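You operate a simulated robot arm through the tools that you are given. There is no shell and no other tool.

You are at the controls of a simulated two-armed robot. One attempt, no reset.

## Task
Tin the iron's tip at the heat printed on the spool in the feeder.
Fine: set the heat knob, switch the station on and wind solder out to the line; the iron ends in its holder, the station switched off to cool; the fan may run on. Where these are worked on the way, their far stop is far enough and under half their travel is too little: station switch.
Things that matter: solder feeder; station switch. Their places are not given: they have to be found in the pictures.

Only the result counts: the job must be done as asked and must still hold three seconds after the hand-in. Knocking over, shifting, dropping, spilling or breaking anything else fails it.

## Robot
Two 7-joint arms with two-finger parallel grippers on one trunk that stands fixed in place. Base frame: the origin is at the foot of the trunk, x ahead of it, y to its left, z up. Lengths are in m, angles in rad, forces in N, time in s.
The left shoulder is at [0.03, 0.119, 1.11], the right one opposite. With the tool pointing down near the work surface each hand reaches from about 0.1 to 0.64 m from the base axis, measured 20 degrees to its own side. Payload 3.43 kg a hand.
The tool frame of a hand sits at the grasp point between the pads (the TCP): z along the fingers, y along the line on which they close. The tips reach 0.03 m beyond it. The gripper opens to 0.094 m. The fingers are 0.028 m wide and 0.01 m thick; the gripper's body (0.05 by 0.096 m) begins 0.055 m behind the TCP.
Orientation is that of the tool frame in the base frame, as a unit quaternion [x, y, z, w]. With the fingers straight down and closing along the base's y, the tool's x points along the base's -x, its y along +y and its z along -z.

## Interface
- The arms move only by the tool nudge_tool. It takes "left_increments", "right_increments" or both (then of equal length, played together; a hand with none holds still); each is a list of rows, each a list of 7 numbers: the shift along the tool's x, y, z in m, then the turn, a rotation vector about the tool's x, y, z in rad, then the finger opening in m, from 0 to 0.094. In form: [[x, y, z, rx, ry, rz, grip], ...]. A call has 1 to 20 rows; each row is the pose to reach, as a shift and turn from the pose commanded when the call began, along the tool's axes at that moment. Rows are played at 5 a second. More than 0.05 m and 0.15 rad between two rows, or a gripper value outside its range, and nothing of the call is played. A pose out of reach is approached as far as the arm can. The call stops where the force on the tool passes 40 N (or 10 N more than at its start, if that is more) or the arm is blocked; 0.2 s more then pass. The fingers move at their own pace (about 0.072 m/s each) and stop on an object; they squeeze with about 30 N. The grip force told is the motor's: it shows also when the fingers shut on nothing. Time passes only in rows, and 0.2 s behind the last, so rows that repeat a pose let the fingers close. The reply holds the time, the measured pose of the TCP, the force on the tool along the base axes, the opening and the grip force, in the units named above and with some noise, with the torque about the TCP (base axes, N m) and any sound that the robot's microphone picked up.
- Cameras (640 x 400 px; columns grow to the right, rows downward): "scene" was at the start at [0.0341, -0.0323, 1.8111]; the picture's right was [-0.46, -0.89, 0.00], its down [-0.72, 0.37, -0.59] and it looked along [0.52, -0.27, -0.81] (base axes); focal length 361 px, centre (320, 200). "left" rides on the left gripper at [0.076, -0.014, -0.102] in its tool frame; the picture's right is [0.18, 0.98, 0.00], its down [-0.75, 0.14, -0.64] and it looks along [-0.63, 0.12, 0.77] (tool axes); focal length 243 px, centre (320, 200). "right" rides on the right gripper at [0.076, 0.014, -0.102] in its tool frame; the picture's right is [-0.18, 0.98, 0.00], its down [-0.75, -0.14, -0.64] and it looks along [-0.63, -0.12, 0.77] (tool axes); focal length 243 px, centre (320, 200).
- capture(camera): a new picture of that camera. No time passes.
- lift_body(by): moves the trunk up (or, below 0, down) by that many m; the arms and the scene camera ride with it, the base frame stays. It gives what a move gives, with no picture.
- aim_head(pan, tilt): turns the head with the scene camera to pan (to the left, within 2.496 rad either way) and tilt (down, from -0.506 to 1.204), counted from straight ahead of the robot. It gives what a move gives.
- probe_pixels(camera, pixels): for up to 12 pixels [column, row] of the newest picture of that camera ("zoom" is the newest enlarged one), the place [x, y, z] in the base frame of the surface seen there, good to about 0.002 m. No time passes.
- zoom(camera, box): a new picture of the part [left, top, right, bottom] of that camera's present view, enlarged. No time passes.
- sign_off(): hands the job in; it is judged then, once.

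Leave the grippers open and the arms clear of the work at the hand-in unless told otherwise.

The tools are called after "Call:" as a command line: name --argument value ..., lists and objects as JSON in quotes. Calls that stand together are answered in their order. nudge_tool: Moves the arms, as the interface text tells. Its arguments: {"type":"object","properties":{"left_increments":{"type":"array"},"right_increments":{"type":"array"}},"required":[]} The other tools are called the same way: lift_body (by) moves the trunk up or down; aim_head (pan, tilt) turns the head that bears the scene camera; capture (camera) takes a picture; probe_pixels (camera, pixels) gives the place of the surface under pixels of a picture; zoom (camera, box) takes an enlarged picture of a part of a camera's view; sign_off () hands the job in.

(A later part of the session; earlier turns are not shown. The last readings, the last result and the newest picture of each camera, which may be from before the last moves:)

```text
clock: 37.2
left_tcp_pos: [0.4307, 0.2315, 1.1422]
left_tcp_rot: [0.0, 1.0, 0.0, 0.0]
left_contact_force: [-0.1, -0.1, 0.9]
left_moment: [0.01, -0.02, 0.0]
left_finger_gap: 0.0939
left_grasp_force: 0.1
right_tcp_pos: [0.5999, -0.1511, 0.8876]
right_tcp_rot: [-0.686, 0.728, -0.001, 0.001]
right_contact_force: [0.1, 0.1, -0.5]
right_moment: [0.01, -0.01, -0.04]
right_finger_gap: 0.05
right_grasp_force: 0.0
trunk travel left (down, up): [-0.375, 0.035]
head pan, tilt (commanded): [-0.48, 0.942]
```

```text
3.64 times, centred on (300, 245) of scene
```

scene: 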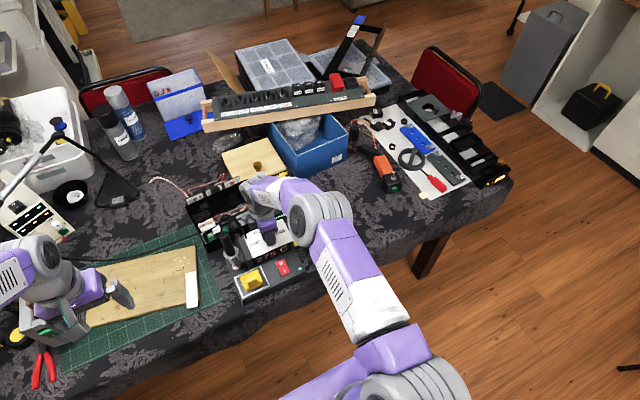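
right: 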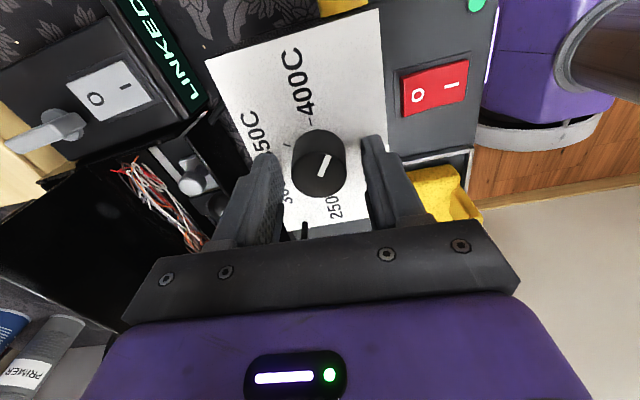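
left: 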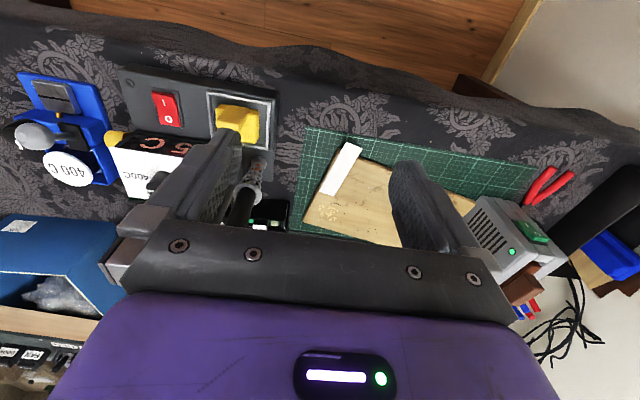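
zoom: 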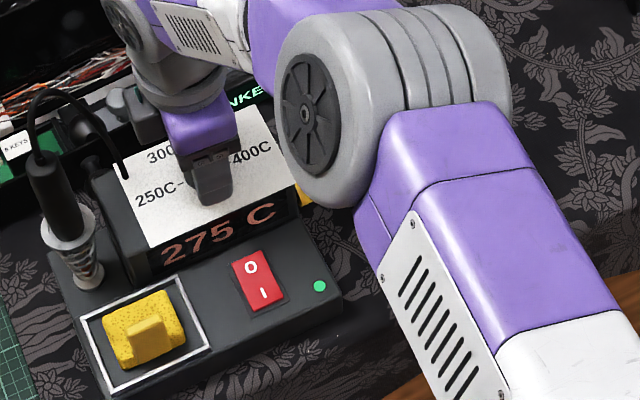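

The display holds at 275 C. The knob is centred; I close and turn 0.9 rad clockwise, then read the display.

Call:
nudge_tool --right_increments '[[0, 0, 0, 0, 0, 0, 0.02], [0, 0, 0, 0, 0, 0, 0.0], [0, 0, 0, 0, 0, 0, 0.0], [0, 0, 0, 0, 0, 0.12, 0.0], [0, 0, 0, 0, 0, 0.24, 0.0], [0, 0, 0, 0, 0, 0.36, 0.0], [0, 0, 0, 0, 0, 0.48, 0.0], [0, 0, 0, 0, 0, 0.6, 0.0], [0, 0, 0, 0, 0, 0.72, 0.0], [0, 0, 0, 0, 0, 0.84, 0.0], [0, 0, 0, 0, 0, 0.9, 0.0], [0, 0, 0, 0, 0, 0.9, 0.0], [0, 0, 0, 0, 0, 0.9, 0.0]]'

Call:
capture --camera "right"

Call:
zoom --camera "scene" --box '[220, 190, 380, 300]'

```text
clock: 40.0
left_tcp_pos: [0.4303, 0.2308, 1.1413]
left_tcp_rot: [0.0, 1.0, 0.0, 0.0]
left_contact_force: [0.6, -0.5, 0.1]
left_moment: [-0.02, 0.0, -0.01]
left_finger_gap: 0.094
left_grasp_force: 0.0
right_tcp_pos: [0.599, -0.15, 0.889]
right_tcp_rot: [-0.3, 0.954, -0.001, 0.004]
right_contact_force: [8.4, -4.9, 7.7]
right_moment: [-0.03, -0.37, 0.01]
right_finger_gap: 0.0323
right_grasp_force: 29.8
trunk travel left (down, up): [-0.375, 0.035]
head pan, tilt (commanded): [-0.48, 0.942]
```

```text
taken
```

right: 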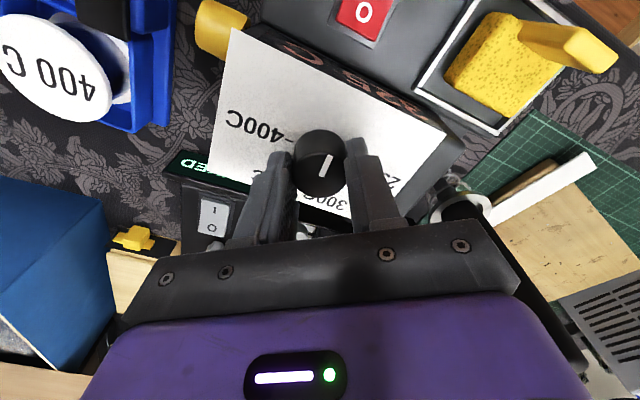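

```text
3.64 times, centred on (300, 245) of scene
```

zoom: 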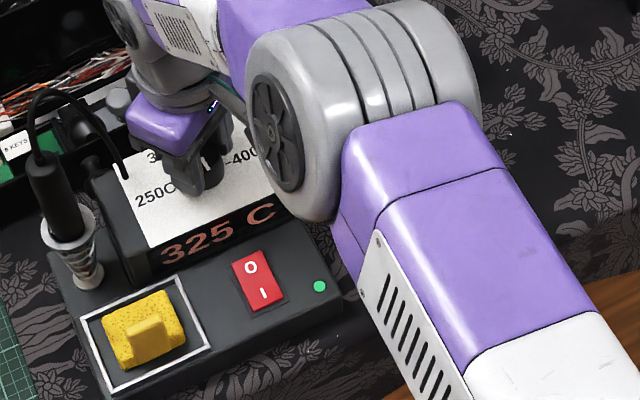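

Display now 325 C. I continue clockwise by 1.0 rad more.

Call:
nudge_tool --right_increments '[[0, 0, 0, 0, 0, 0.12, 0.0], [0, 0, 0, 0, 0, 0.24, 0.0], [0, 0, 0, 0, 0, 0.36, 0.0], [0, 0, 0, 0, 0, 0.48, 0.0], [0, 0, 0, 0, 0, 0.6, 0.0], [0, 0, 0, 0, 0, 0.72, 0.0], [0, 0, 0, 0, 0, 0.84, 0.0], [0, 0, 0, 0, 0, 0.96, 0.0], [0, 0, 0, 0, 0, 1.0, 0.0], [0, 0, 0, 0, 0, 1.0, 0.0], [0, 0, 0, 0, 0, 1.0, 0.0]]'

Call:
capture --camera "right"

Call:
zoom --camera "scene" --box '[220, 190, 380, 300]'

```text
clock: 42.4
left_tcp_pos: [0.4297, 0.2316, 1.1405]
left_tcp_rot: [-0.001, 1.0, 0.001, -0.001]
left_contact_force: [0.1, 0.7, 0.4]
left_moment: [-0.04, 0.0, 0.01]
left_finger_gap: 0.0941
left_grasp_force: 0.0
right_tcp_pos: [0.5992, -0.1489, 0.8888]
right_tcp_rot: [0.194, 0.981, 0.0, 0.002]
right_contact_force: [12.3, 0.2, 7.1]
right_moment: [-0.15, -0.84, 0.01]
right_finger_gap: 0.0325
right_grasp_force: 29.8
trunk travel left (down, up): [-0.375, 0.035]
head pan, tilt (commanded): [-0.48, 0.942]
```

```text
taken
```

right: 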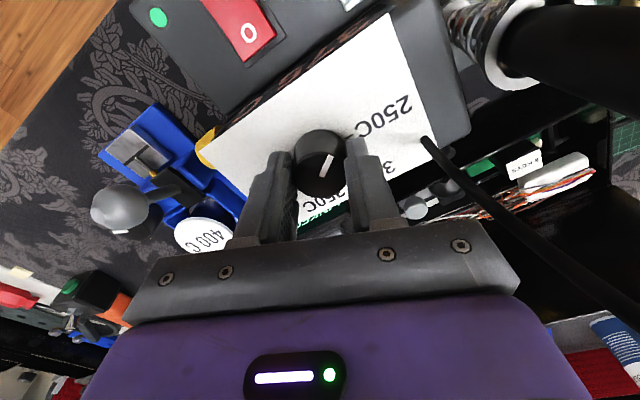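

```text
3.64 times, centred on (300, 245) of scene
```

zoom: 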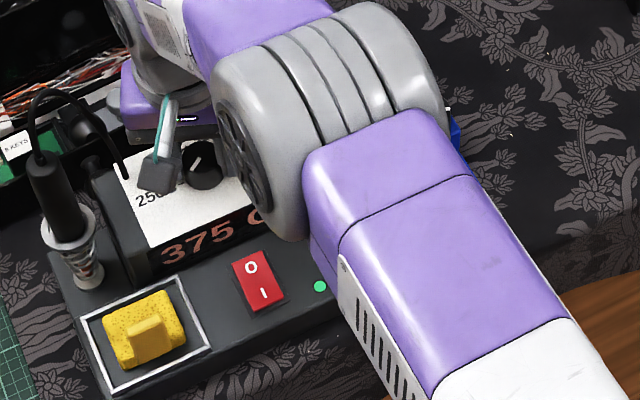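

375 C now. I release, wind the hand back 1.2 rad and re-grip for the last ~0.64 rad, going in small steps and watching the display.

Call:
nudge_tool --right_increments '[[0, 0, 0, 0, 0, 0, 0.05], [0, 0, 0, 0, 0, -0.14, 0.05], [0, 0, 0, 0, 0, -0.28, 0.05], [0, 0, 0, 0, 0, -0.42, 0.05], [0, 0, 0, 0, 0, -0.56, 0.05], [0, 0, 0, 0, 0, -0.7, 0.05], [0, 0, 0, 0, 0, -0.84, 0.05], [0, 0, 0, 0, 0, -0.98, 0.05], [0, 0, 0, 0, 0, -1.12, 0.05], [0, 0, 0, 0, 0, -1.2, 0.05]]'

Call:
capture --camera "right"

Call:
zoom --camera "scene" --box '[220, 190, 380, 300]'

```text
clock: 44.6
left_tcp_pos: [0.4304, 0.2322, 1.1407]
left_tcp_rot: [0.0, 1.0, 0.0, 0.0]
left_contact_force: [0.4, 0.0, 0.0]
left_moment: [0.0, 0.01, 0.02]
left_finger_gap: 0.094
left_grasp_force: 0.0
right_tcp_pos: [0.5976, -0.1508, 0.8876]
right_tcp_rot: [-0.394, 0.919, -0.001, 0.002]
right_contact_force: [-1.0, -0.1, 0.0]
right_moment: [0.01, 0.01, -0.01]
right_finger_gap: 0.0502
right_grasp_force: 0.1
trunk travel left (down, up): [-0.375, 0.035]
head pan, tilt (commanded): [-0.48, 0.942]
```

```text
taken
```

right: 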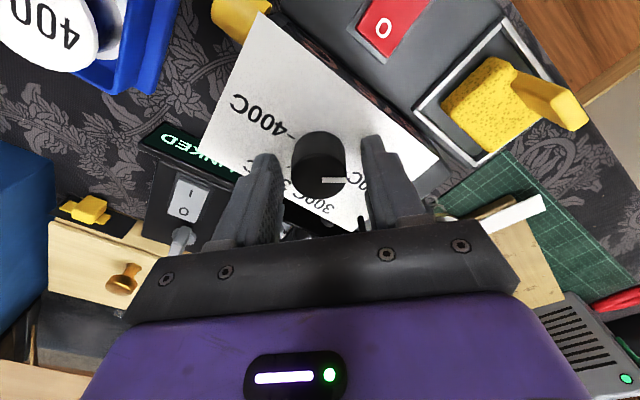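

```text
3.64 times, centred on (300, 245) of scene
```

zoom: 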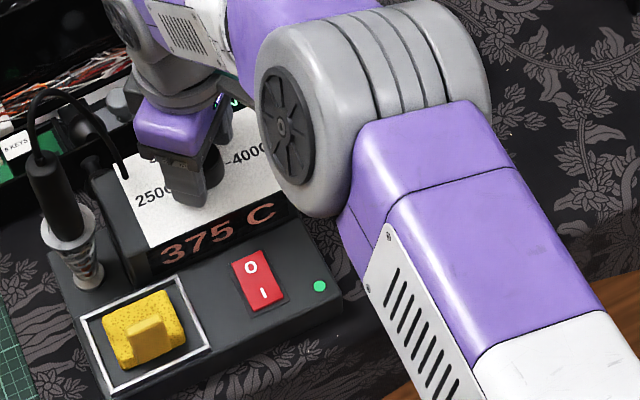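

Steady at 375 C. Grip and turn 0.3 rad, read; then continue in small steps.

Call:
nudge_tool --right_increments '[[0, 0, 0, 0, 0, 0, 0.02], [0, 0, 0, 0, 0, 0, 0.0], [0, 0, 0, 0, 0, 0, 0.0], [0, 0, 0, 0, 0, 0.1, 0.0], [0, 0, 0, 0, 0, 0.2, 0.0], [0, 0, 0, 0, 0, 0.3, 0.0], [0, 0, 0, 0, 0, 0.3, 0.0], [0, 0, 0, 0, 0, 0.3, 0.0], [0, 0, 0, 0, 0, 0.3, 0.0]]'

Call:
zoom --camera "scene" --box '[240, 210, 320, 280]'

Call:
zoom --camera "right" --box '[200, 90, 440, 240]'

```text
clock: 46.6
left_tcp_pos: [0.4288, 0.2312, 1.1422]
left_tcp_rot: [0.0, 1.0, 0.0, 0.0]
left_contact_force: [0.3, 0.7, 0.4]
left_moment: [0.0, 0.02, 0.0]
left_finger_gap: 0.0941
left_grasp_force: 0.2
right_tcp_pos: [0.5977, -0.1507, 0.8882]
right_tcp_rot: [-0.253, 0.968, -0.001, 0.003]
right_contact_force: [2.5, -3.3, 7.9]
right_moment: [-0.44, 0.44, -0.03]
right_finger_gap: 0.0326
right_grasp_force: 30.4
trunk travel left (down, up): [-0.375, 0.035]
head pan, tilt (commanded): [-0.48, 0.942]
```

```text
5.71 times, centred on (280, 245) of scene
```

zoom: 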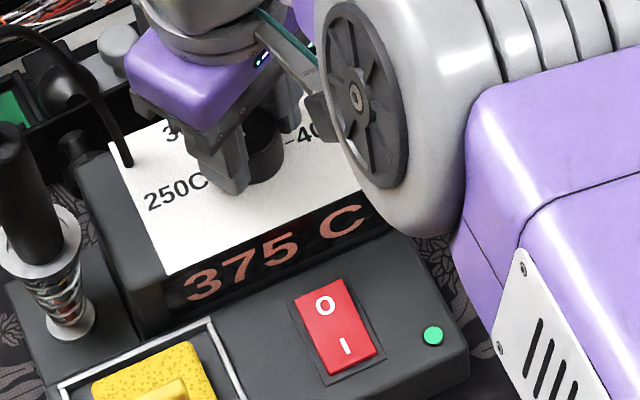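

```text
2.67 times, centred on (320, 165) of right
```

zoom: 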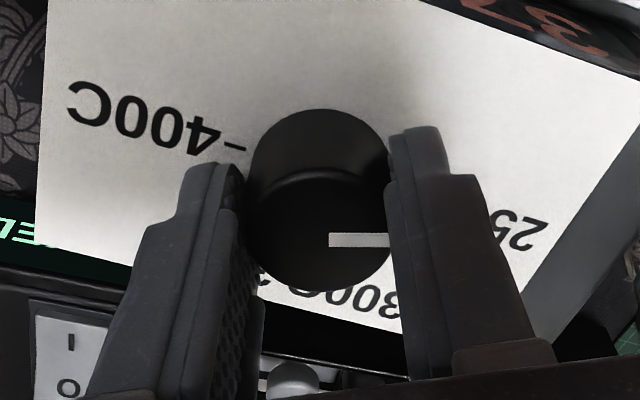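

Still 375 C. Turn 0.2 rad more.

Call:
nudge_tool --right_increments '[[0, 0, 0, 0, 0, 0.1, 0.0], [0, 0, 0, 0, 0, 0.2, 0.0], [0, 0, 0, 0, 0, 0.2, 0.0], [0, 0, 0, 0, 0, 0.2, 0.0], [0, 0, 0, 0, 0, 0.2, 0.0]]'

Call:
zoom --camera "scene" --box '[240, 210, 320, 280]'

Call:
zoom --camera "right" --box '[200, 90, 440, 240]'

```text
clock: 47.8
left_tcp_pos: [0.4294, 0.2304, 1.1418]
left_tcp_rot: [0.0, 1.0, -0.001, 0.001]
left_contact_force: [0.3, -0.6, -0.7]
left_moment: [-0.02, 0.02, 0.01]
left_finger_gap: 0.0939
left_grasp_force: 0.1
right_tcp_pos: [0.5994, -0.1504, 0.8879]
right_tcp_rot: [-0.154, 0.988, 0.0, 0.002]
right_contact_force: [2.3, -4.5, 3.9]
right_moment: [0.01, -0.58, -0.04]
right_finger_gap: 0.0325
right_grasp_force: 29.7
trunk travel left (down, up): [-0.375, 0.035]
head pan, tilt (commanded): [-0.48, 0.942]
```

```text
5.71 times, centred on (280, 245) of scene
```

zoom: 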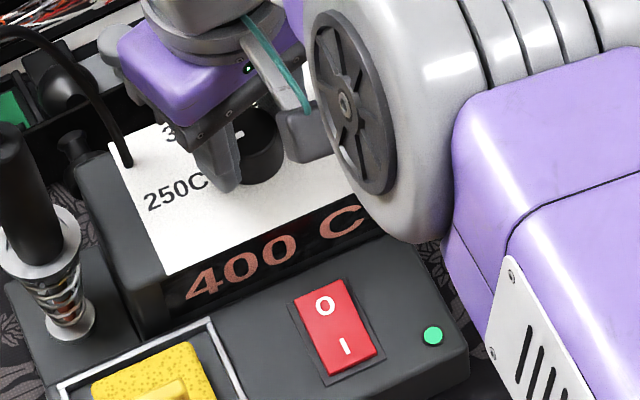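

```text
2.67 times, centred on (320, 165) of right
```

zoom: 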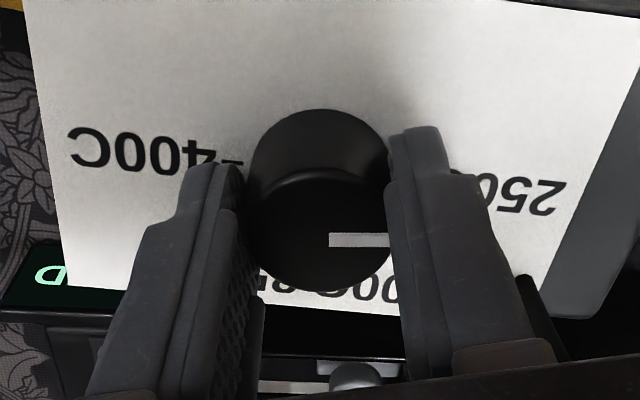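

Display reads 400 C. The rounding seems to be 25 C, so I add ~0.12 rad to sit in the middle of the 400 setting (pointer exactly opposite its start).

Call:
nudge_tool --right_increments '[[0, 0, 0, 0, 0, 0.06, 0.0], [0, 0, 0, 0, 0, 0.12, 0.0], [0, 0, 0, 0, 0, 0.12, 0.0], [0, 0, 0, 0, 0, 0.12, 0.0]]'

Call:
zoom --camera "scene" --box '[240, 210, 320, 280]'

Call:
zoom --camera "right" --box '[200, 90, 440, 240]'

```text
clock: 48.8
left_tcp_pos: [0.4308, 0.2323, 1.1421]
left_tcp_rot: [0.0, 1.0, -0.001, -0.001]
left_contact_force: [-0.3, 0.3, 0.6]
left_moment: [0.02, -0.02, 0.02]
left_finger_gap: 0.094
left_grasp_force: 0.1
right_tcp_pos: [0.5989, -0.1504, 0.887]
right_tcp_rot: [-0.095, 0.996, 0.001, 0.003]
right_contact_force: [2.4, -3.0, 1.3]
right_moment: [0.06, -0.28, 0.0]
right_finger_gap: 0.0328
right_grasp_force: 30.1
trunk travel left (down, up): [-0.375, 0.035]
head pan, tilt (commanded): [-0.48, 0.942]
```

```text
5.71 times, centred on (280, 245) of scene
```

zoom: 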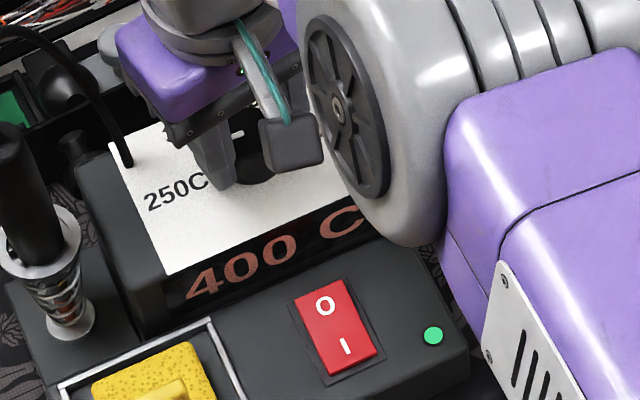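

```text
2.67 times, centred on (320, 165) of right
```

zoom: 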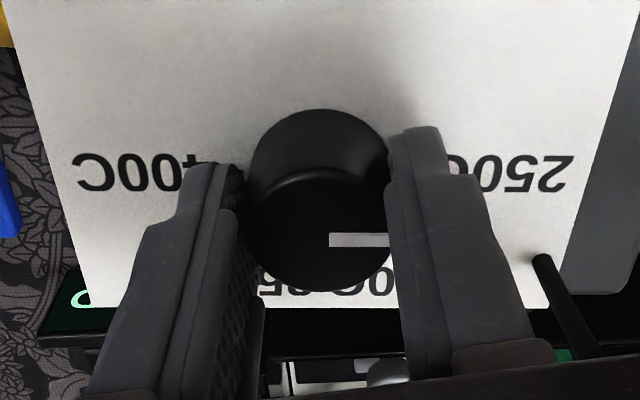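

400 C, with the pointer lined up opposite its start. I release the knob, rise, move back and level the hand's yaw.

Call:
nudge_tool --right_increments '[[0, 0, 0, 0, 0, 0, 0.05], [0, 0, 0, 0, 0, 0, 0.05], [0, 0, -0.03, 0, 0, 0, 0.05], [0, 0, -0.07, 0, 0, 0, 0.05], [0.01, 0, -0.11, 0, 0, 0.03, 0.06], [0.035, 0.01, -0.15, 0, 0, 0.07, 0.06], [0.07, 0.03, -0.173, 0, 0, 0.11, 0.07], [0.105, 0.055, -0.173, 0, 0, 0.15, 0.07], [0.137, 0.077, -0.173, 0, 0, 0.19, 0.07]]'

Call:
zoom --camera "scene" --box '[220, 190, 380, 300]'

Call:
capture --camera "right"

```text
clock: 50.8
left_tcp_pos: [0.4275, 0.2326, 1.1415]
left_tcp_rot: [0.0, 1.0, 0.0, 0.001]
left_contact_force: [-0.6, 0.0, 0.3]
left_moment: [0.03, -0.01, -0.01]
left_finger_gap: 0.0941
left_grasp_force: 0.1
right_tcp_pos: [0.4467, -0.0975, 1.0596]
right_tcp_rot: [0.001, 1.0, 0.0, 0.003]
right_contact_force: [-0.7, 0.3, -0.7]
right_moment: [0.0, 0.0, 0.0]
right_finger_gap: 0.0699
right_grasp_force: 0.1
trunk travel left (down, up): [-0.375, 0.035]
head pan, tilt (commanded): [-0.48, 0.942]
```

```text
3.64 times, centred on (300, 245) of scene
```

zoom: 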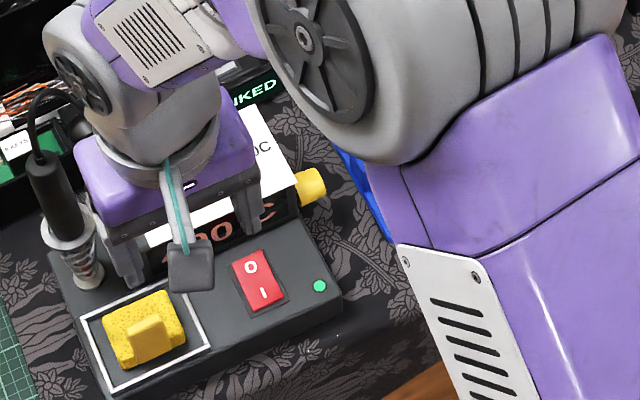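

```text
taken
```

right: 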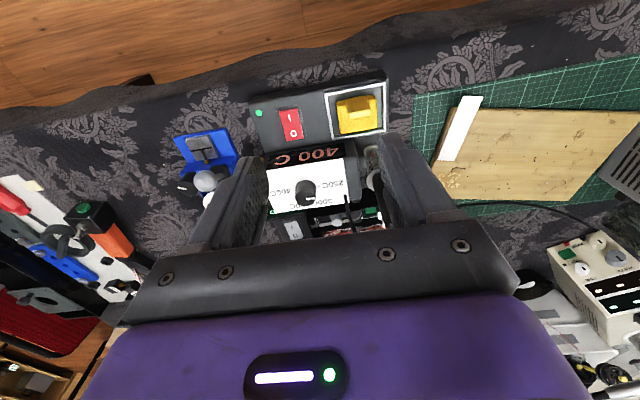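

The display holds 400 C. Next I pitch the right hand ~55° forward and bring it in front of the iron's handle at height 0.925, x≈0.50, fingers open to 0.07.

Call:
nudge_tool --right_increments '[[0, 0.01, 0, 0, -0.136, 0, 0.07], [0, 0.02, 0, 0, -0.272, 0, 0.07], [0, 0.03, 0, 0, -0.408, 0, 0.07], [0, 0.04, 0, 0, -0.544, 0, 0.07], [0, 0.05, 0, 0, -0.68, 0, 0.07], [0, 0.06, 0.01, 0, -0.816, 0, 0.07], [-0.005, 0.0665, 0.03, 0, -0.95, 0, 0.07], [-0.01, 0.0665, 0.06, 0, -0.95, 0, 0.07], [-0.02, 0.0665, 0.09, 0, -0.95, 0, 0.07], [-0.03, 0.0665, 0.12, 0, -0.95, 0, 0.07], [-0.0433, 0.0665, 0.1346, 0, -0.95, 0, 0.07]]'

Call:
capture --camera "right"

Call:
capture --camera "scene"

Call:
zoom --camera "scene" --box '[200, 190, 320, 290]'

```text
clock: 53.2
left_tcp_pos: [0.4306, 0.2313, 1.141]
left_tcp_rot: [0.0, 1.0, 0.0, 0.0]
left_contact_force: [0.1, -0.6, 0.0]
left_moment: [-0.02, 0.0, 0.01]
left_finger_gap: 0.0939
left_grasp_force: 0.1
right_tcp_pos: [0.4952, -0.0333, 0.9264]
right_tcp_rot: [0.0, 0.888, 0.0, 0.46]
right_contact_force: [0.1, -0.2, -0.3]
right_moment: [0.02, -0.02, -0.01]
right_finger_gap: 0.0697
right_grasp_force: 0.0
trunk travel left (down, up): [-0.375, 0.035]
head pan, tilt (commanded): [-0.48, 0.942]
```

```text
taken
```

right: 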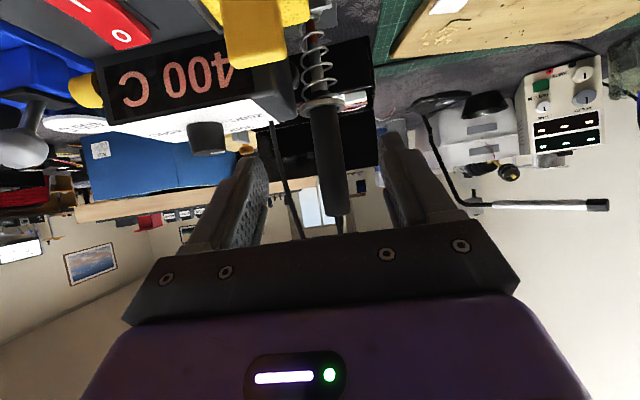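

```text
taken
```

scene: 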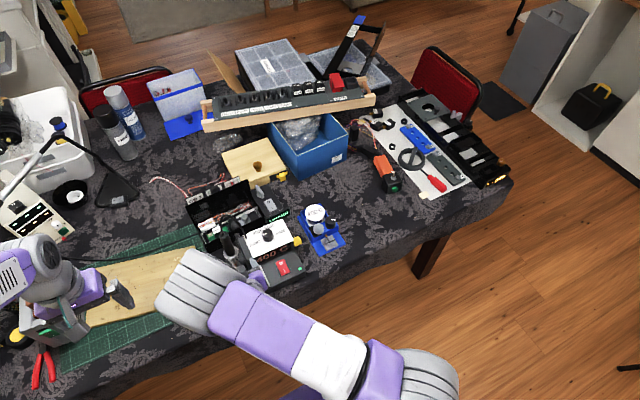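

```text
4.00 times, centred on (260, 240) of scene
```

zoom: 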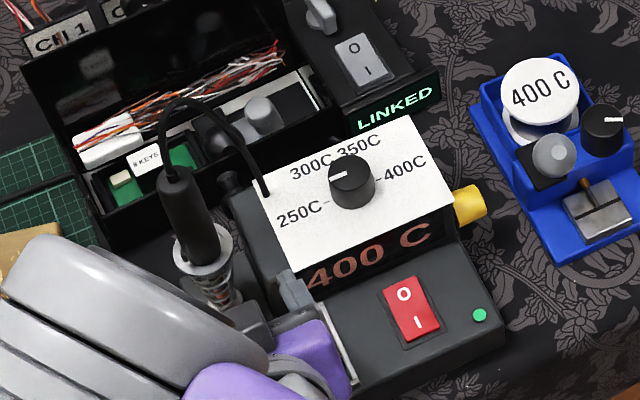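

The pitched hand faces the iron; the handle (pixels (312,105)-(335,215) in the right view, upside-down) stands between the fingers. I probe it for exact alignment.

Call:
probe_pixels --camera "right" --pixels '[[318, 120], [325, 150], [332, 180], [338, 205], [318, 180], [343, 180], [315, 60], [314, 85], [320, 20], [313, 100], [338, 215], [341, 232]]'

Call:
zoom --camera "right" --box '[240, 0, 400, 120]'

```text
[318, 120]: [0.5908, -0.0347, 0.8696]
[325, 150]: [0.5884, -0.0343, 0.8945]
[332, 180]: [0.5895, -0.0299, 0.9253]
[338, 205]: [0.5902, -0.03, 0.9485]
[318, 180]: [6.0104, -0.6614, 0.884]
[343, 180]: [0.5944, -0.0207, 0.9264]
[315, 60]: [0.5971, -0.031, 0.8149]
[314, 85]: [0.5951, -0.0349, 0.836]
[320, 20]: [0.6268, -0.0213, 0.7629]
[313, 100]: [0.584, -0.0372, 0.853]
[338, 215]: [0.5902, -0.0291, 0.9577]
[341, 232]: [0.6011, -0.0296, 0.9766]
```

```text
3.33 times, centred on (320, 60) of right
```

zoom: 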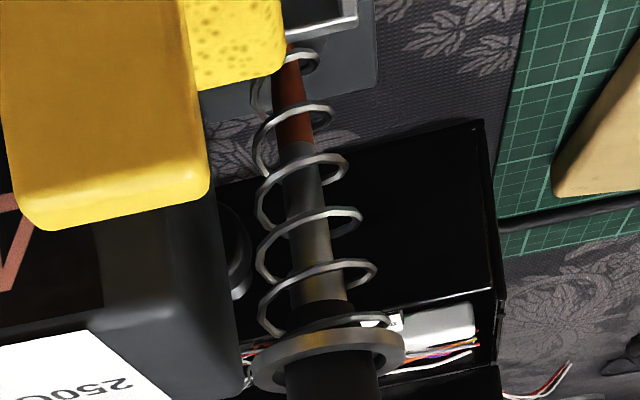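

Handle axis is at about (0.601,-0.031). I move straight forward 0.106 m and then close on the handle.

Call:
nudge_tool --right_increments '[[-0.0173, 0.002, 0.0245, 0, 0, 0, 0.07], [-0.0346, 0.002, 0.049, 0, 0, 0, 0.07], [-0.0505, 0.002, 0.0715, 0, 0, 0, 0.07], [-0.0612, 0.002, 0.0866, 0, 0, 0, 0.07]]'

Call:
capture --camera "right"

Call:
zoom --camera "scene" --box '[200, 190, 300, 280]'

```text
clock: 54.2
left_tcp_pos: [0.4307, 0.2319, 1.1414]
left_tcp_rot: [0.0, 1.0, 0.0, -0.001]
left_contact_force: [0.0, -0.5, -0.6]
left_moment: [0.02, -0.03, -0.02]
left_finger_gap: 0.094
left_grasp_force: 0.0
right_tcp_pos: [0.6007, -0.0323, 0.9261]
right_tcp_rot: [0.001, 0.888, -0.001, 0.46]
right_contact_force: [-0.6, 1.0, 0.4]
right_moment: [0.01, 0.02, 0.01]
right_finger_gap: 0.0698
right_grasp_force: 0.1
trunk travel left (down, up): [-0.375, 0.035]
head pan, tilt (commanded): [-0.48, 0.942]
```

```text
taken
```

right: 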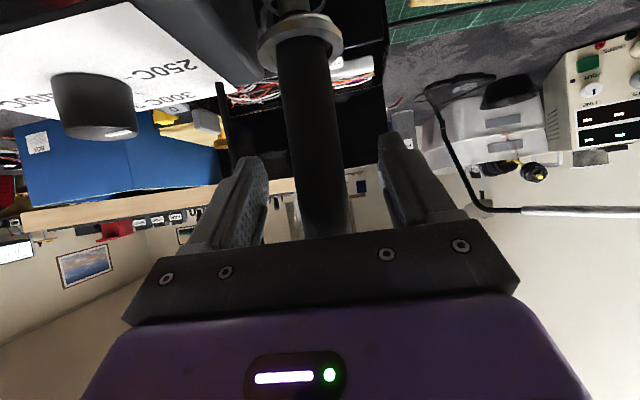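

```text
4.44 times, centred on (250, 235) of scene
```

zoom: 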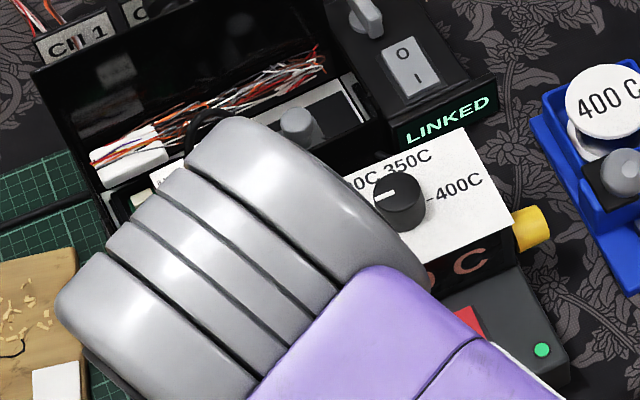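

The handle is centred between the fingers at (319,188). I close the gripper.

Call:
nudge_tool --right_increments '[[0, 0, 0, 0, 0, 0, 0.04], [0, 0, 0, 0, 0, 0, 0.0], [0, 0, 0, 0, 0, 0, 0.0], [0, 0, 0, 0, 0, 0, 0.0]]'

Call:
capture --camera "right"

```text
clock: 55.2
left_tcp_pos: [0.4304, 0.2312, 1.1417]
left_tcp_rot: [0.0, 1.0, 0.0, 0.0]
left_contact_force: [0.1, -0.7, 0.2]
left_moment: [-0.04, -0.01, -0.02]
left_finger_gap: 0.0939
left_grasp_force: 0.0
right_tcp_pos: [0.6013, -0.0335, 0.9266]
right_tcp_rot: [0.0, 0.889, 0.0, 0.459]
right_contact_force: [-0.3, -0.2, -0.7]
right_moment: [-0.02, 0.04, 0.0]
right_finger_gap: 0.0288
right_grasp_force: 30.2
trunk travel left (down, up): [-0.375, 0.035]
head pan, tilt (commanded): [-0.48, 0.942]
```

```text
taken
```

right: 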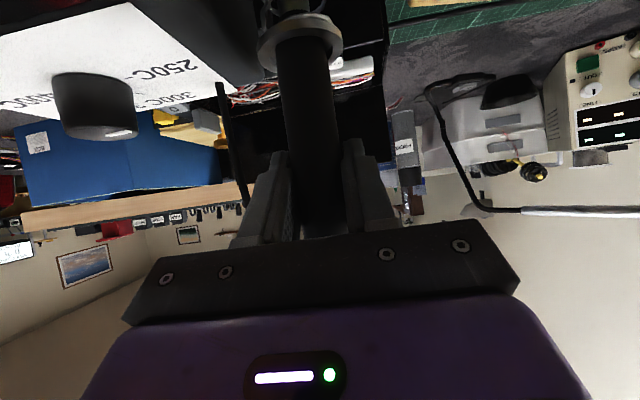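

Gripped (29 mm handle). I lift straight up 3 cm at first, and check forces.

Call:
nudge_tool --right_increments '[[-0.0082, 0, -0.0058, 0, 0, 0, 0.0], [-0.0163, 0, -0.0115, 0, 0, 0, 0.0], [-0.0245, 0, -0.0173, 0, 0, 0, 0.0]]'

Call:
capture --camera "right"

```text
clock: 56.0
left_tcp_pos: [0.4304, 0.2309, 1.1416]
left_tcp_rot: [0.0, 1.0, 0.0, 0.0]
left_contact_force: [0.3, -0.4, 0.3]
left_moment: [-0.02, -0.02, 0.01]
left_finger_gap: 0.0938
left_grasp_force: 0.0
right_tcp_pos: [0.5981, -0.033, 0.9557]
right_tcp_rot: [-0.001, 0.888, 0.001, 0.46]
right_contact_force: [0.7, 0.4, -0.3]
right_moment: [0.0, 0.01, -0.03]
right_finger_gap: 0.0289
right_grasp_force: 30.6
trunk travel left (down, up): [-0.375, 0.035]
head pan, tilt (commanded): [-0.48, 0.942]
```

```text
taken
```

right: 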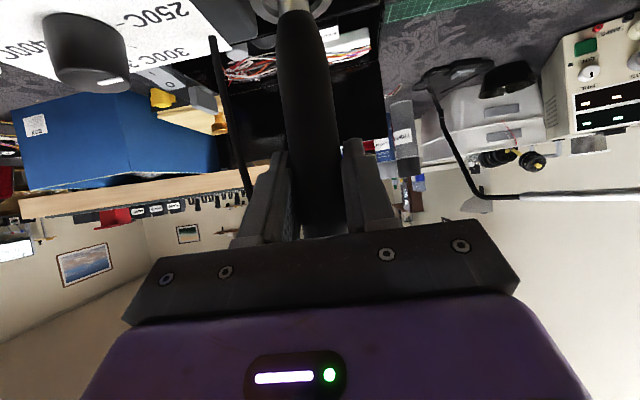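

The iron comes out cleanly. I lift another 10 cm to clear the holder, with a small forward correction.

Call:
nudge_tool --right_increments '[[-0.0255, 0, -0.013, 0, 0, 0, 0.0], [-0.0503, 0, -0.0275, 0, 0, 0, 0.0], [-0.0748, 0, -0.0448, 0, 0, 0, 0.0], [-0.0911, 0, -0.0563, 0, 0, 0, 0.0]]'

Call:
capture --camera "right"

Call:
capture --camera "scene"

Call:
capture --camera "left"

```text
clock: 57.0
left_tcp_pos: [0.4301, 0.2319, 1.1419]
left_tcp_rot: [0.0, 1.0, 0.0, 0.0]
left_contact_force: [-0.2, -0.3, 0.1]
left_moment: [0.01, 0.01, 0.03]
left_finger_gap: 0.0942
left_grasp_force: 0.1
right_tcp_pos: [0.6045, -0.0322, 1.0617]
right_tcp_rot: [0.0, 0.888, 0.0, 0.459]
right_contact_force: [0.1, 0.0, -0.6]
right_moment: [-0.01, -0.03, 0.0]
right_finger_gap: 0.029
right_grasp_force: 30.4
trunk travel left (down, up): [-0.375, 0.035]
head pan, tilt (commanded): [-0.48, 0.942]
```

```text
taken
```

right: 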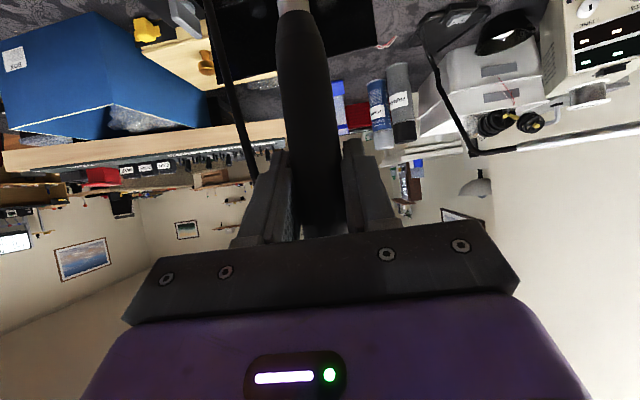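

```text
taken
```

scene: 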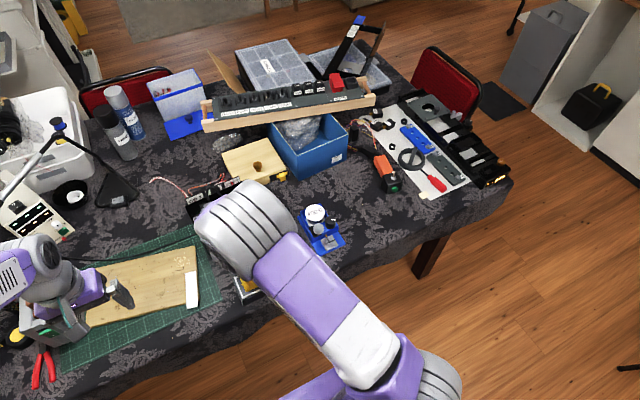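

```text
taken
```

left: 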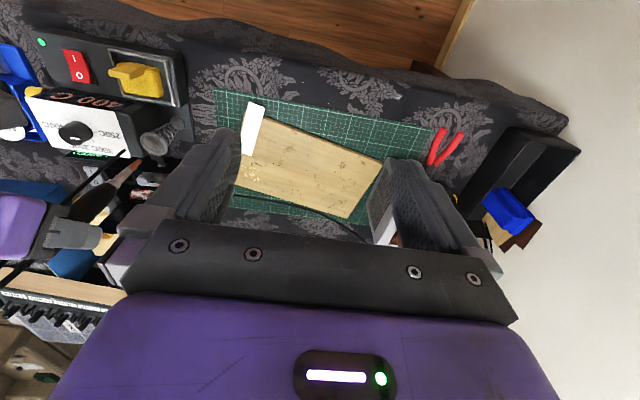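

The left camera sees the iron in the right hand around (110,200). I zoom in to see the tip.

Call:
zoom --camera "left" --box '[40, 130, 200, 260]'

```text
3.08 times, centred on (120, 195) of left
```

zoom: 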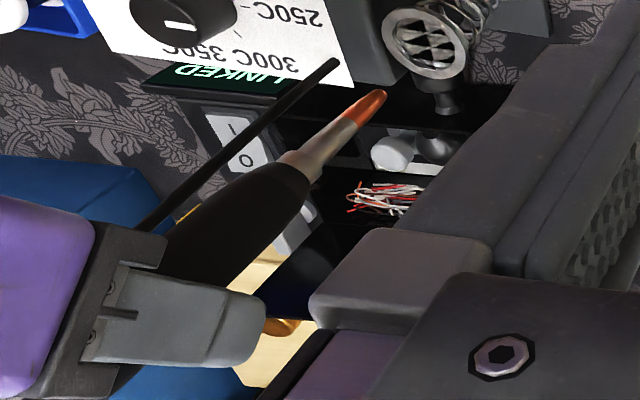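

Clear view: the tip (orange, hot) at (383,95), shaft to (300,165). I probe the tip and shaft.

Call:
probe_pixels --camera "zoom" --pixels '[[382, 97], [375, 104], [362, 117], [345, 132], [320, 155], [298, 172], [280, 200], [240, 235], [428, 43], [335, 63]]'

```text
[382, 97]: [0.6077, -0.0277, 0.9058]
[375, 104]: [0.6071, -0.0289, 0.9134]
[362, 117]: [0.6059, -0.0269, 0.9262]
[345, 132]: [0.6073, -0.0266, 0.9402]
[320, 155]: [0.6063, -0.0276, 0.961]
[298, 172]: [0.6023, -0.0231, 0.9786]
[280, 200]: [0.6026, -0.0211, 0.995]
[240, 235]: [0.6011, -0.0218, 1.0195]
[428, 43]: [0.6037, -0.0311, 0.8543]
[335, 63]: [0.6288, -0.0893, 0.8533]
```

Tip is at about TCP + (0.003, 0.001, -0.158). I carry the iron back clear of the station, then to the right over the feeder, rolling it 0.3 rad so the handle leans away from the grey lever, staying high.

Call:
nudge_tool --right_increments '[[0.0202, 0, -0.0286, 0, 0, 0, 0.0], [0.0395, 0, -0.056, 0, 0, 0, 0.0], [0.0395, -0.045, -0.056, -0.0216, 0, 0.0306, 0.0], [0.0395, -0.09, -0.056, -0.0433, 0, 0.0613, 0.0], [0.0395, -0.135, -0.056, -0.0649, 0, 0.0919, 0.0], [0.0395, -0.18, -0.056, -0.0865, 0, 0.1225, 0.0], [0.0395, -0.225, -0.056, -0.1081, 0, 0.1531, 0.0], [0.0395, -0.27, -0.056, -0.1298, 0, 0.1838, 0.0], [0.0395, -0.31, -0.056, -0.1514, 0, 0.2144, 0.0], [0.0395, -0.3435, -0.056, -0.173, 0, 0.245, 0.0], [0.0395, -0.3435, -0.056, -0.173, 0, 0.245, 0.0]]'

Call:
capture --camera "scene"

Call:
capture --camera "right"

Call:
capture --camera "left"

```text
clock: 59.4
left_tcp_pos: [0.4293, 0.2316, 1.1417]
left_tcp_rot: [0.0, 1.0, 0.0, 0.0]
left_contact_force: [-0.2, -0.4, -0.5]
left_moment: [-0.01, 0.03, 0.0]
left_finger_gap: 0.094
left_grasp_force: 0.0
right_tcp_pos: [0.5373, -0.3747, 1.0625]
right_tcp_rot: [0.069, 0.878, 0.132, 0.454]
right_contact_force: [-0.5, -0.8, -1.5]
right_moment: [0.01, 0.0, -0.01]
right_finger_gap: 0.0289
right_grasp_force: 29.9
trunk travel left (down, up): [-0.375, 0.035]
head pan, tilt (commanded): [-0.48, 0.942]
```

```text
taken
```

scene: 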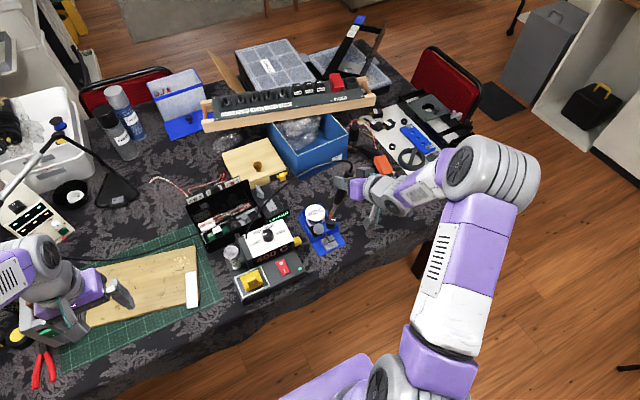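

```text
taken
```

right: 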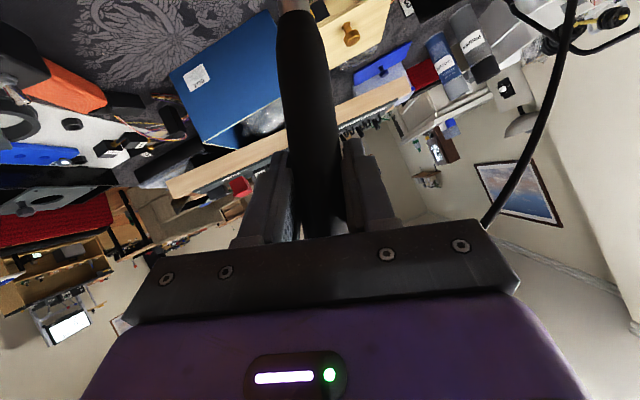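

```text
taken
```

left: 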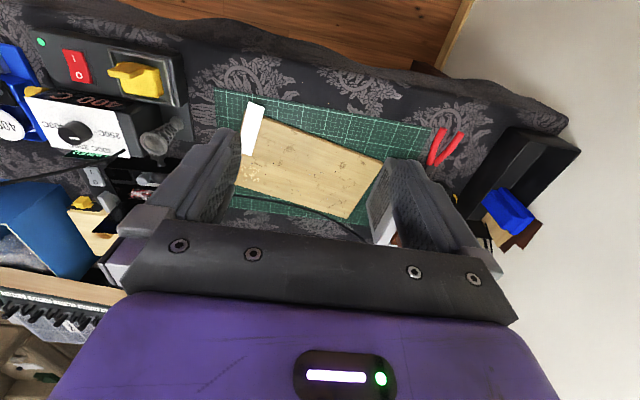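

The scene camera has a free view of the iron over the feeder. I zoom in.

Call:
zoom --camera "scene" --box '[290, 180, 380, 260]'

```text
5.00 times, centred on (335, 220) of scene
```

zoom: 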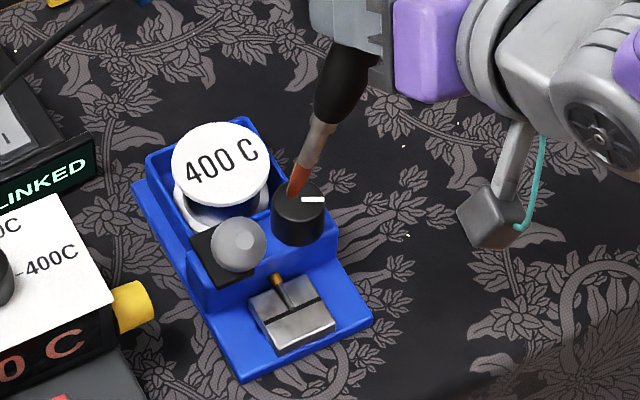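

Call:
probe_pixels --camera "zoom" --pixels '[[292, 197], [294, 190], [298, 180], [305, 162], [315, 135], [322, 118], [335, 95], [284, 300], [292, 305], [280, 285]]'

```text
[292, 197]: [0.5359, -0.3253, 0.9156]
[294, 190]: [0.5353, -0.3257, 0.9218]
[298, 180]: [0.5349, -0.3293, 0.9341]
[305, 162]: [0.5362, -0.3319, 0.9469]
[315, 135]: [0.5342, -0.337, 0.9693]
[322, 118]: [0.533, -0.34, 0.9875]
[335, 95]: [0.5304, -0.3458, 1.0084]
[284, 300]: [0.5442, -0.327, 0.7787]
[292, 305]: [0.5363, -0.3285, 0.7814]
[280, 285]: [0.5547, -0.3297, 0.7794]
```

Tip at ≈(0.5375,-0.326,0.912). I lower it straight to about z 0.80, just above the wire end, shifting 2.5 mm forward and 2 mm right.

Call:
nudge_tool --right_increments '[[0.0254, -0.0122, 0.021, 0, 0, 0, 0.0], [0.0527, -0.0226, 0.0403, 0, 0, 0, 0.0], [0.0762, -0.0315, 0.0568, 0, 0, 0, 0.0], [0.0855, -0.035, 0.0634, 0, 0, 0, 0.0]]'

Call:
zoom --camera "scene" --box '[300, 200, 370, 260]'

Call:
capture --camera "right"

```text
clock: 60.4
left_tcp_pos: [0.4292, 0.2314, 1.1421]
left_tcp_rot: [0.001, 1.0, 0.001, -0.001]
left_contact_force: [0.2, 0.1, 0.0]
left_moment: [0.01, 0.0, 0.01]
left_finger_gap: 0.094
left_grasp_force: 0.0
right_tcp_pos: [0.5381, -0.3773, 0.9521]
right_tcp_rot: [0.068, 0.878, 0.134, 0.454]
right_contact_force: [-0.4, -0.6, 0.0]
right_moment: [-0.05, 0.01, -0.05]
right_finger_gap: 0.029
right_grasp_force: 29.7
trunk travel left (down, up): [-0.375, 0.035]
head pan, tilt (commanded): [-0.48, 0.942]
```

```text
6.67 times, centred on (335, 230) of scene
```

zoom: 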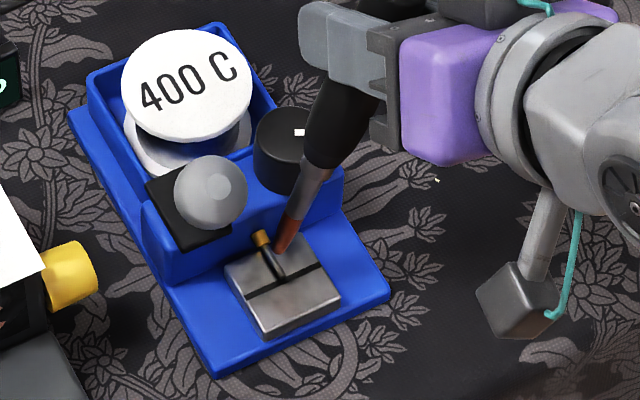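

```text
taken
```

right: 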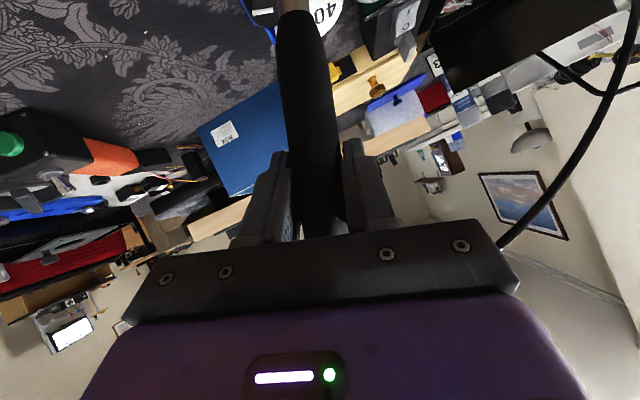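

Call:
zoom --camera "scene" --box '[318, 226, 342, 250]'

```text
16.00 times, centred on (330, 238) of scene
```

zoom: 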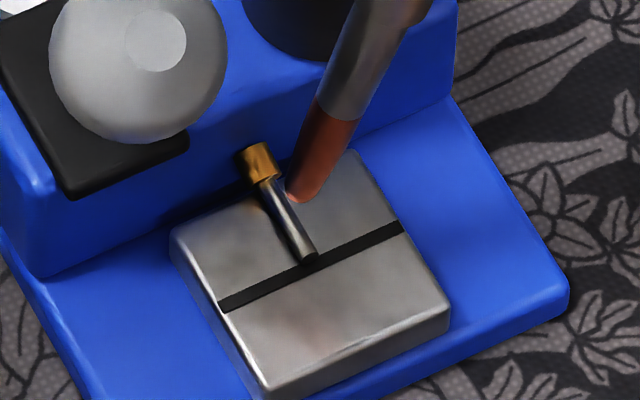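

Call:
probe_pixels --camera "zoom" --pixels '[[298, 194], [305, 180], [312, 165], [322, 140], [340, 100], [311, 256], [306, 245], [295, 225], [270, 180], [310, 262], [290, 185]]'

```text
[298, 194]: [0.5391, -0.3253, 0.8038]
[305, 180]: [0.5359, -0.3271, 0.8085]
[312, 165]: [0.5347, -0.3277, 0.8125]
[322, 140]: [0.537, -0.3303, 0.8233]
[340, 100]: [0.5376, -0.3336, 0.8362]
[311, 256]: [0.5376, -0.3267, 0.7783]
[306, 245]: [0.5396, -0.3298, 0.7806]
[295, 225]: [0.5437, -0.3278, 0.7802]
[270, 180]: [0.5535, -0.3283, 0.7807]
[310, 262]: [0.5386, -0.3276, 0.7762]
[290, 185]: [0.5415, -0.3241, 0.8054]
```

The tip is just above and ~2.5 mm left of the wire. I shift it onto the wire's axis and lower another 18 mm in small steps.

Call:
nudge_tool --right_increments '[[0.007, -0.0054, 0.0053, 0, 0, 0, 0.0], [0.0109, -0.0068, 0.0081, 0, 0, 0, 0.0], [0.0132, -0.0077, 0.0097, 0, 0, 0, 0.0]]'

Call:
zoom --camera "scene" --box '[318, 226, 342, 250]'

```text
clock: 61.2
left_tcp_pos: [0.4308, 0.2303, 1.1405]
left_tcp_rot: [0.001, 1.0, -0.001, 0.0]
left_contact_force: [0.3, 0.1, -0.7]
left_moment: [-0.01, 0.0, -0.03]
left_finger_gap: 0.0941
left_grasp_force: 0.0
right_tcp_pos: [0.539, -0.3811, 0.9328]
right_tcp_rot: [0.068, 0.878, 0.133, 0.455]
right_contact_force: [0.7, -0.1, -0.7]
right_moment: [-0.01, 0.02, 0.02]
right_finger_gap: 0.029
right_grasp_force: 29.7
trunk travel left (down, up): [-0.375, 0.035]
head pan, tilt (commanded): [-0.48, 0.942]
```

```text
16.00 times, centred on (330, 238) of scene
```

zoom: 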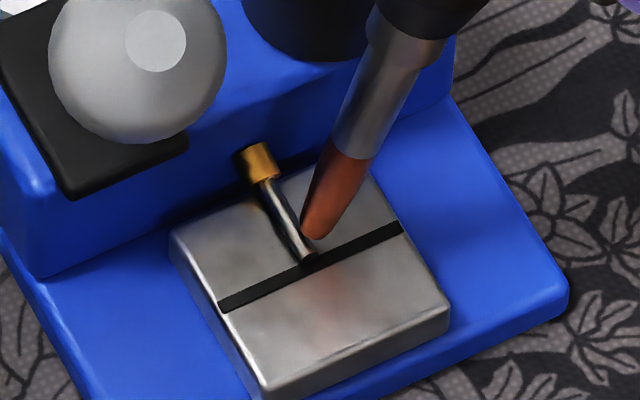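

Call:
probe_pixels --camera "zoom" --pixels '[[313, 232], [318, 220], [325, 205], [308, 228], [335, 175], [306, 252], [298, 236], [290, 215], [312, 260], [340, 215]]'

```text
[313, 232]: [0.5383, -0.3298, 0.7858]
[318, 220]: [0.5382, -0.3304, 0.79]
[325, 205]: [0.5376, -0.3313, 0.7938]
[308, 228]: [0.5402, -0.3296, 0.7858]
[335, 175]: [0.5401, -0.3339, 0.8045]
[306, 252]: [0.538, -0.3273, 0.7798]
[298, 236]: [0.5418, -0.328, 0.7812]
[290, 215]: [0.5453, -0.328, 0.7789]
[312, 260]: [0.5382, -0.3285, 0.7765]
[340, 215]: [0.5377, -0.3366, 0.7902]
```

The tip is 2-3 mm above the wire and ~1.5 mm right of its axis. I correct by 1.5 mm left and go down 5 mm in small steps until light contact.

Call:
nudge_tool --right_increments '[[0.002, 0.0008, 0.0014, 0, 0, 0, 0.0], [0.0035, 0.0002, 0.0025, 0, 0, 0, 0.0], [0.0047, -0.0002, 0.0033, 0, 0, 0, 0.0]]'

Call:
zoom --camera "scene" --box '[318, 226, 342, 250]'

```text
clock: 62.0
left_tcp_pos: [0.4297, 0.2316, 1.1407]
left_tcp_rot: [0.0, 1.0, -0.001, 0.001]
left_contact_force: [0.4, 1.6, -1.2]
left_moment: [-0.02, 0.01, -0.02]
left_finger_gap: 0.0937
left_grasp_force: 0.0
right_tcp_pos: [0.539, -0.3779, 0.9274]
right_tcp_rot: [0.068, 0.878, 0.134, 0.454]
right_contact_force: [-1.0, -0.7, -0.5]
right_moment: [-0.01, 0.0, 0.01]
right_finger_gap: 0.029
right_grasp_force: 30.2
trunk travel left (down, up): [-0.375, 0.035]
head pan, tilt (commanded): [-0.48, 0.942]
```

```text
16.00 times, centred on (330, 238) of scene
```

zoom: 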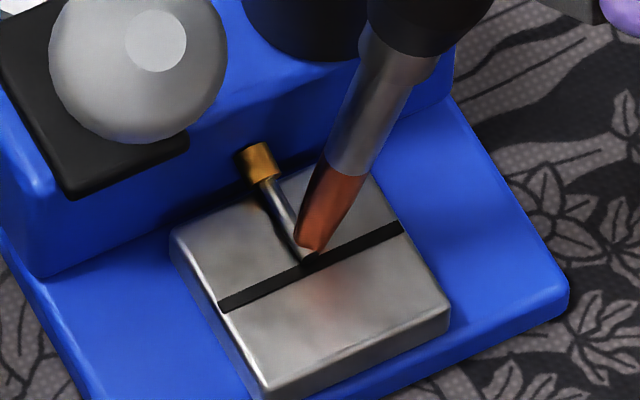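

Call:
zoom --camera "scene" --box '[324, 232, 334, 244]'

Call:
probe_pixels --camera "zoom" --pixels '[[320, 260], [320, 245], [325, 225], [345, 190], [300, 245], [290, 225], [275, 195], [310, 270]]'

```text
16.00 times, centred on (329, 238) of scene
```

zoom: 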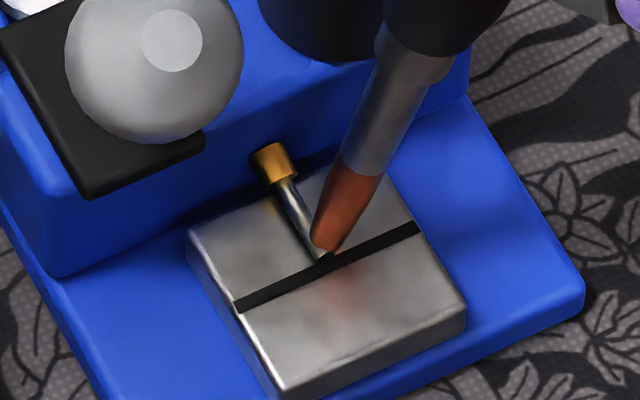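

```text
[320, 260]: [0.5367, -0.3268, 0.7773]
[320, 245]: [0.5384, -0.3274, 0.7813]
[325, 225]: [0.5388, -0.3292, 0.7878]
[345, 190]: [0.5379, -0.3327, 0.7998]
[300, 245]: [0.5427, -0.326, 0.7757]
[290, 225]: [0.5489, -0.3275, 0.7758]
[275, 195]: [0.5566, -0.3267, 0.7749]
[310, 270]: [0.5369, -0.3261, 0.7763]
```

The tip sits on the wire's end at the line, z≈0.78. I hold it there for about two seconds, then look.

Call:
nudge_tool --right_increments '[[0, 0, 0, 0, 0, 0, 0.0], [0, 0, 0, 0, 0, 0, 0.0], [0, 0, 0, 0, 0, 0, 0.0], [0, 0, 0, 0, 0, 0, 0.0], [0, 0, 0, 0, 0, 0, 0.0], [0, 0, 0, 0, 0, 0, 0.0], [0, 0, 0, 0, 0, 0, 0.0], [0, 0, 0, 0, 0, 0, 0.0], [0, 0, 0, 0, 0, 0, 0.0], [0, 0, 0, 0, 0, 0, 0.0]]'

Call:
zoom --camera "scene" --box '[324, 232, 334, 244]'

Call:
zoom --camera "scene" --box '[240, 200, 360, 290]'

```text
clock: 64.2
left_tcp_pos: [0.4296, 0.2315, 1.1419]
left_tcp_rot: [0.0, 1.0, 0.0, 0.0]
left_contact_force: [0.5, -0.2, 0.1]
left_moment: [0.01, -0.04, -0.01]
left_finger_gap: 0.0943
left_grasp_force: 0.1
right_tcp_pos: [0.5399, -0.3777, 0.9284]
right_tcp_rot: [0.069, 0.878, 0.132, 0.455]
right_contact_force: [1.2, -0.2, -1.6]
right_moment: [0.01, 0.02, 0.02]
right_finger_gap: 0.029
right_grasp_force: 29.9
trunk travel left (down, up): [-0.375, 0.035]
head pan, tilt (commanded): [-0.48, 0.942]
```

```text
16.00 times, centred on (329, 238) of scene
```

zoom: 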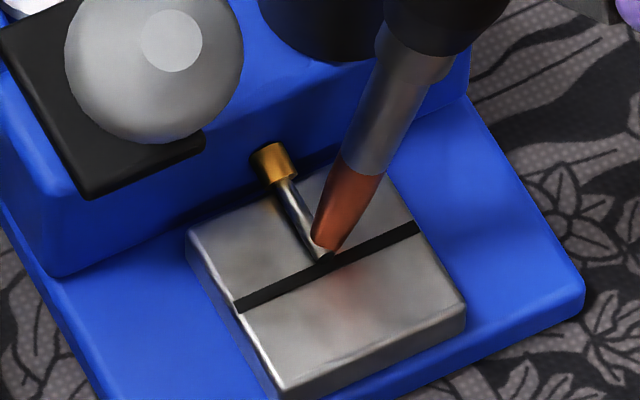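

```text
4.44 times, centred on (300, 245) of scene
```

zoom: 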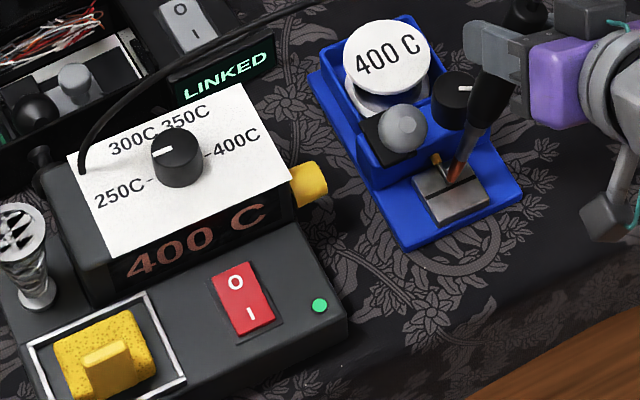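

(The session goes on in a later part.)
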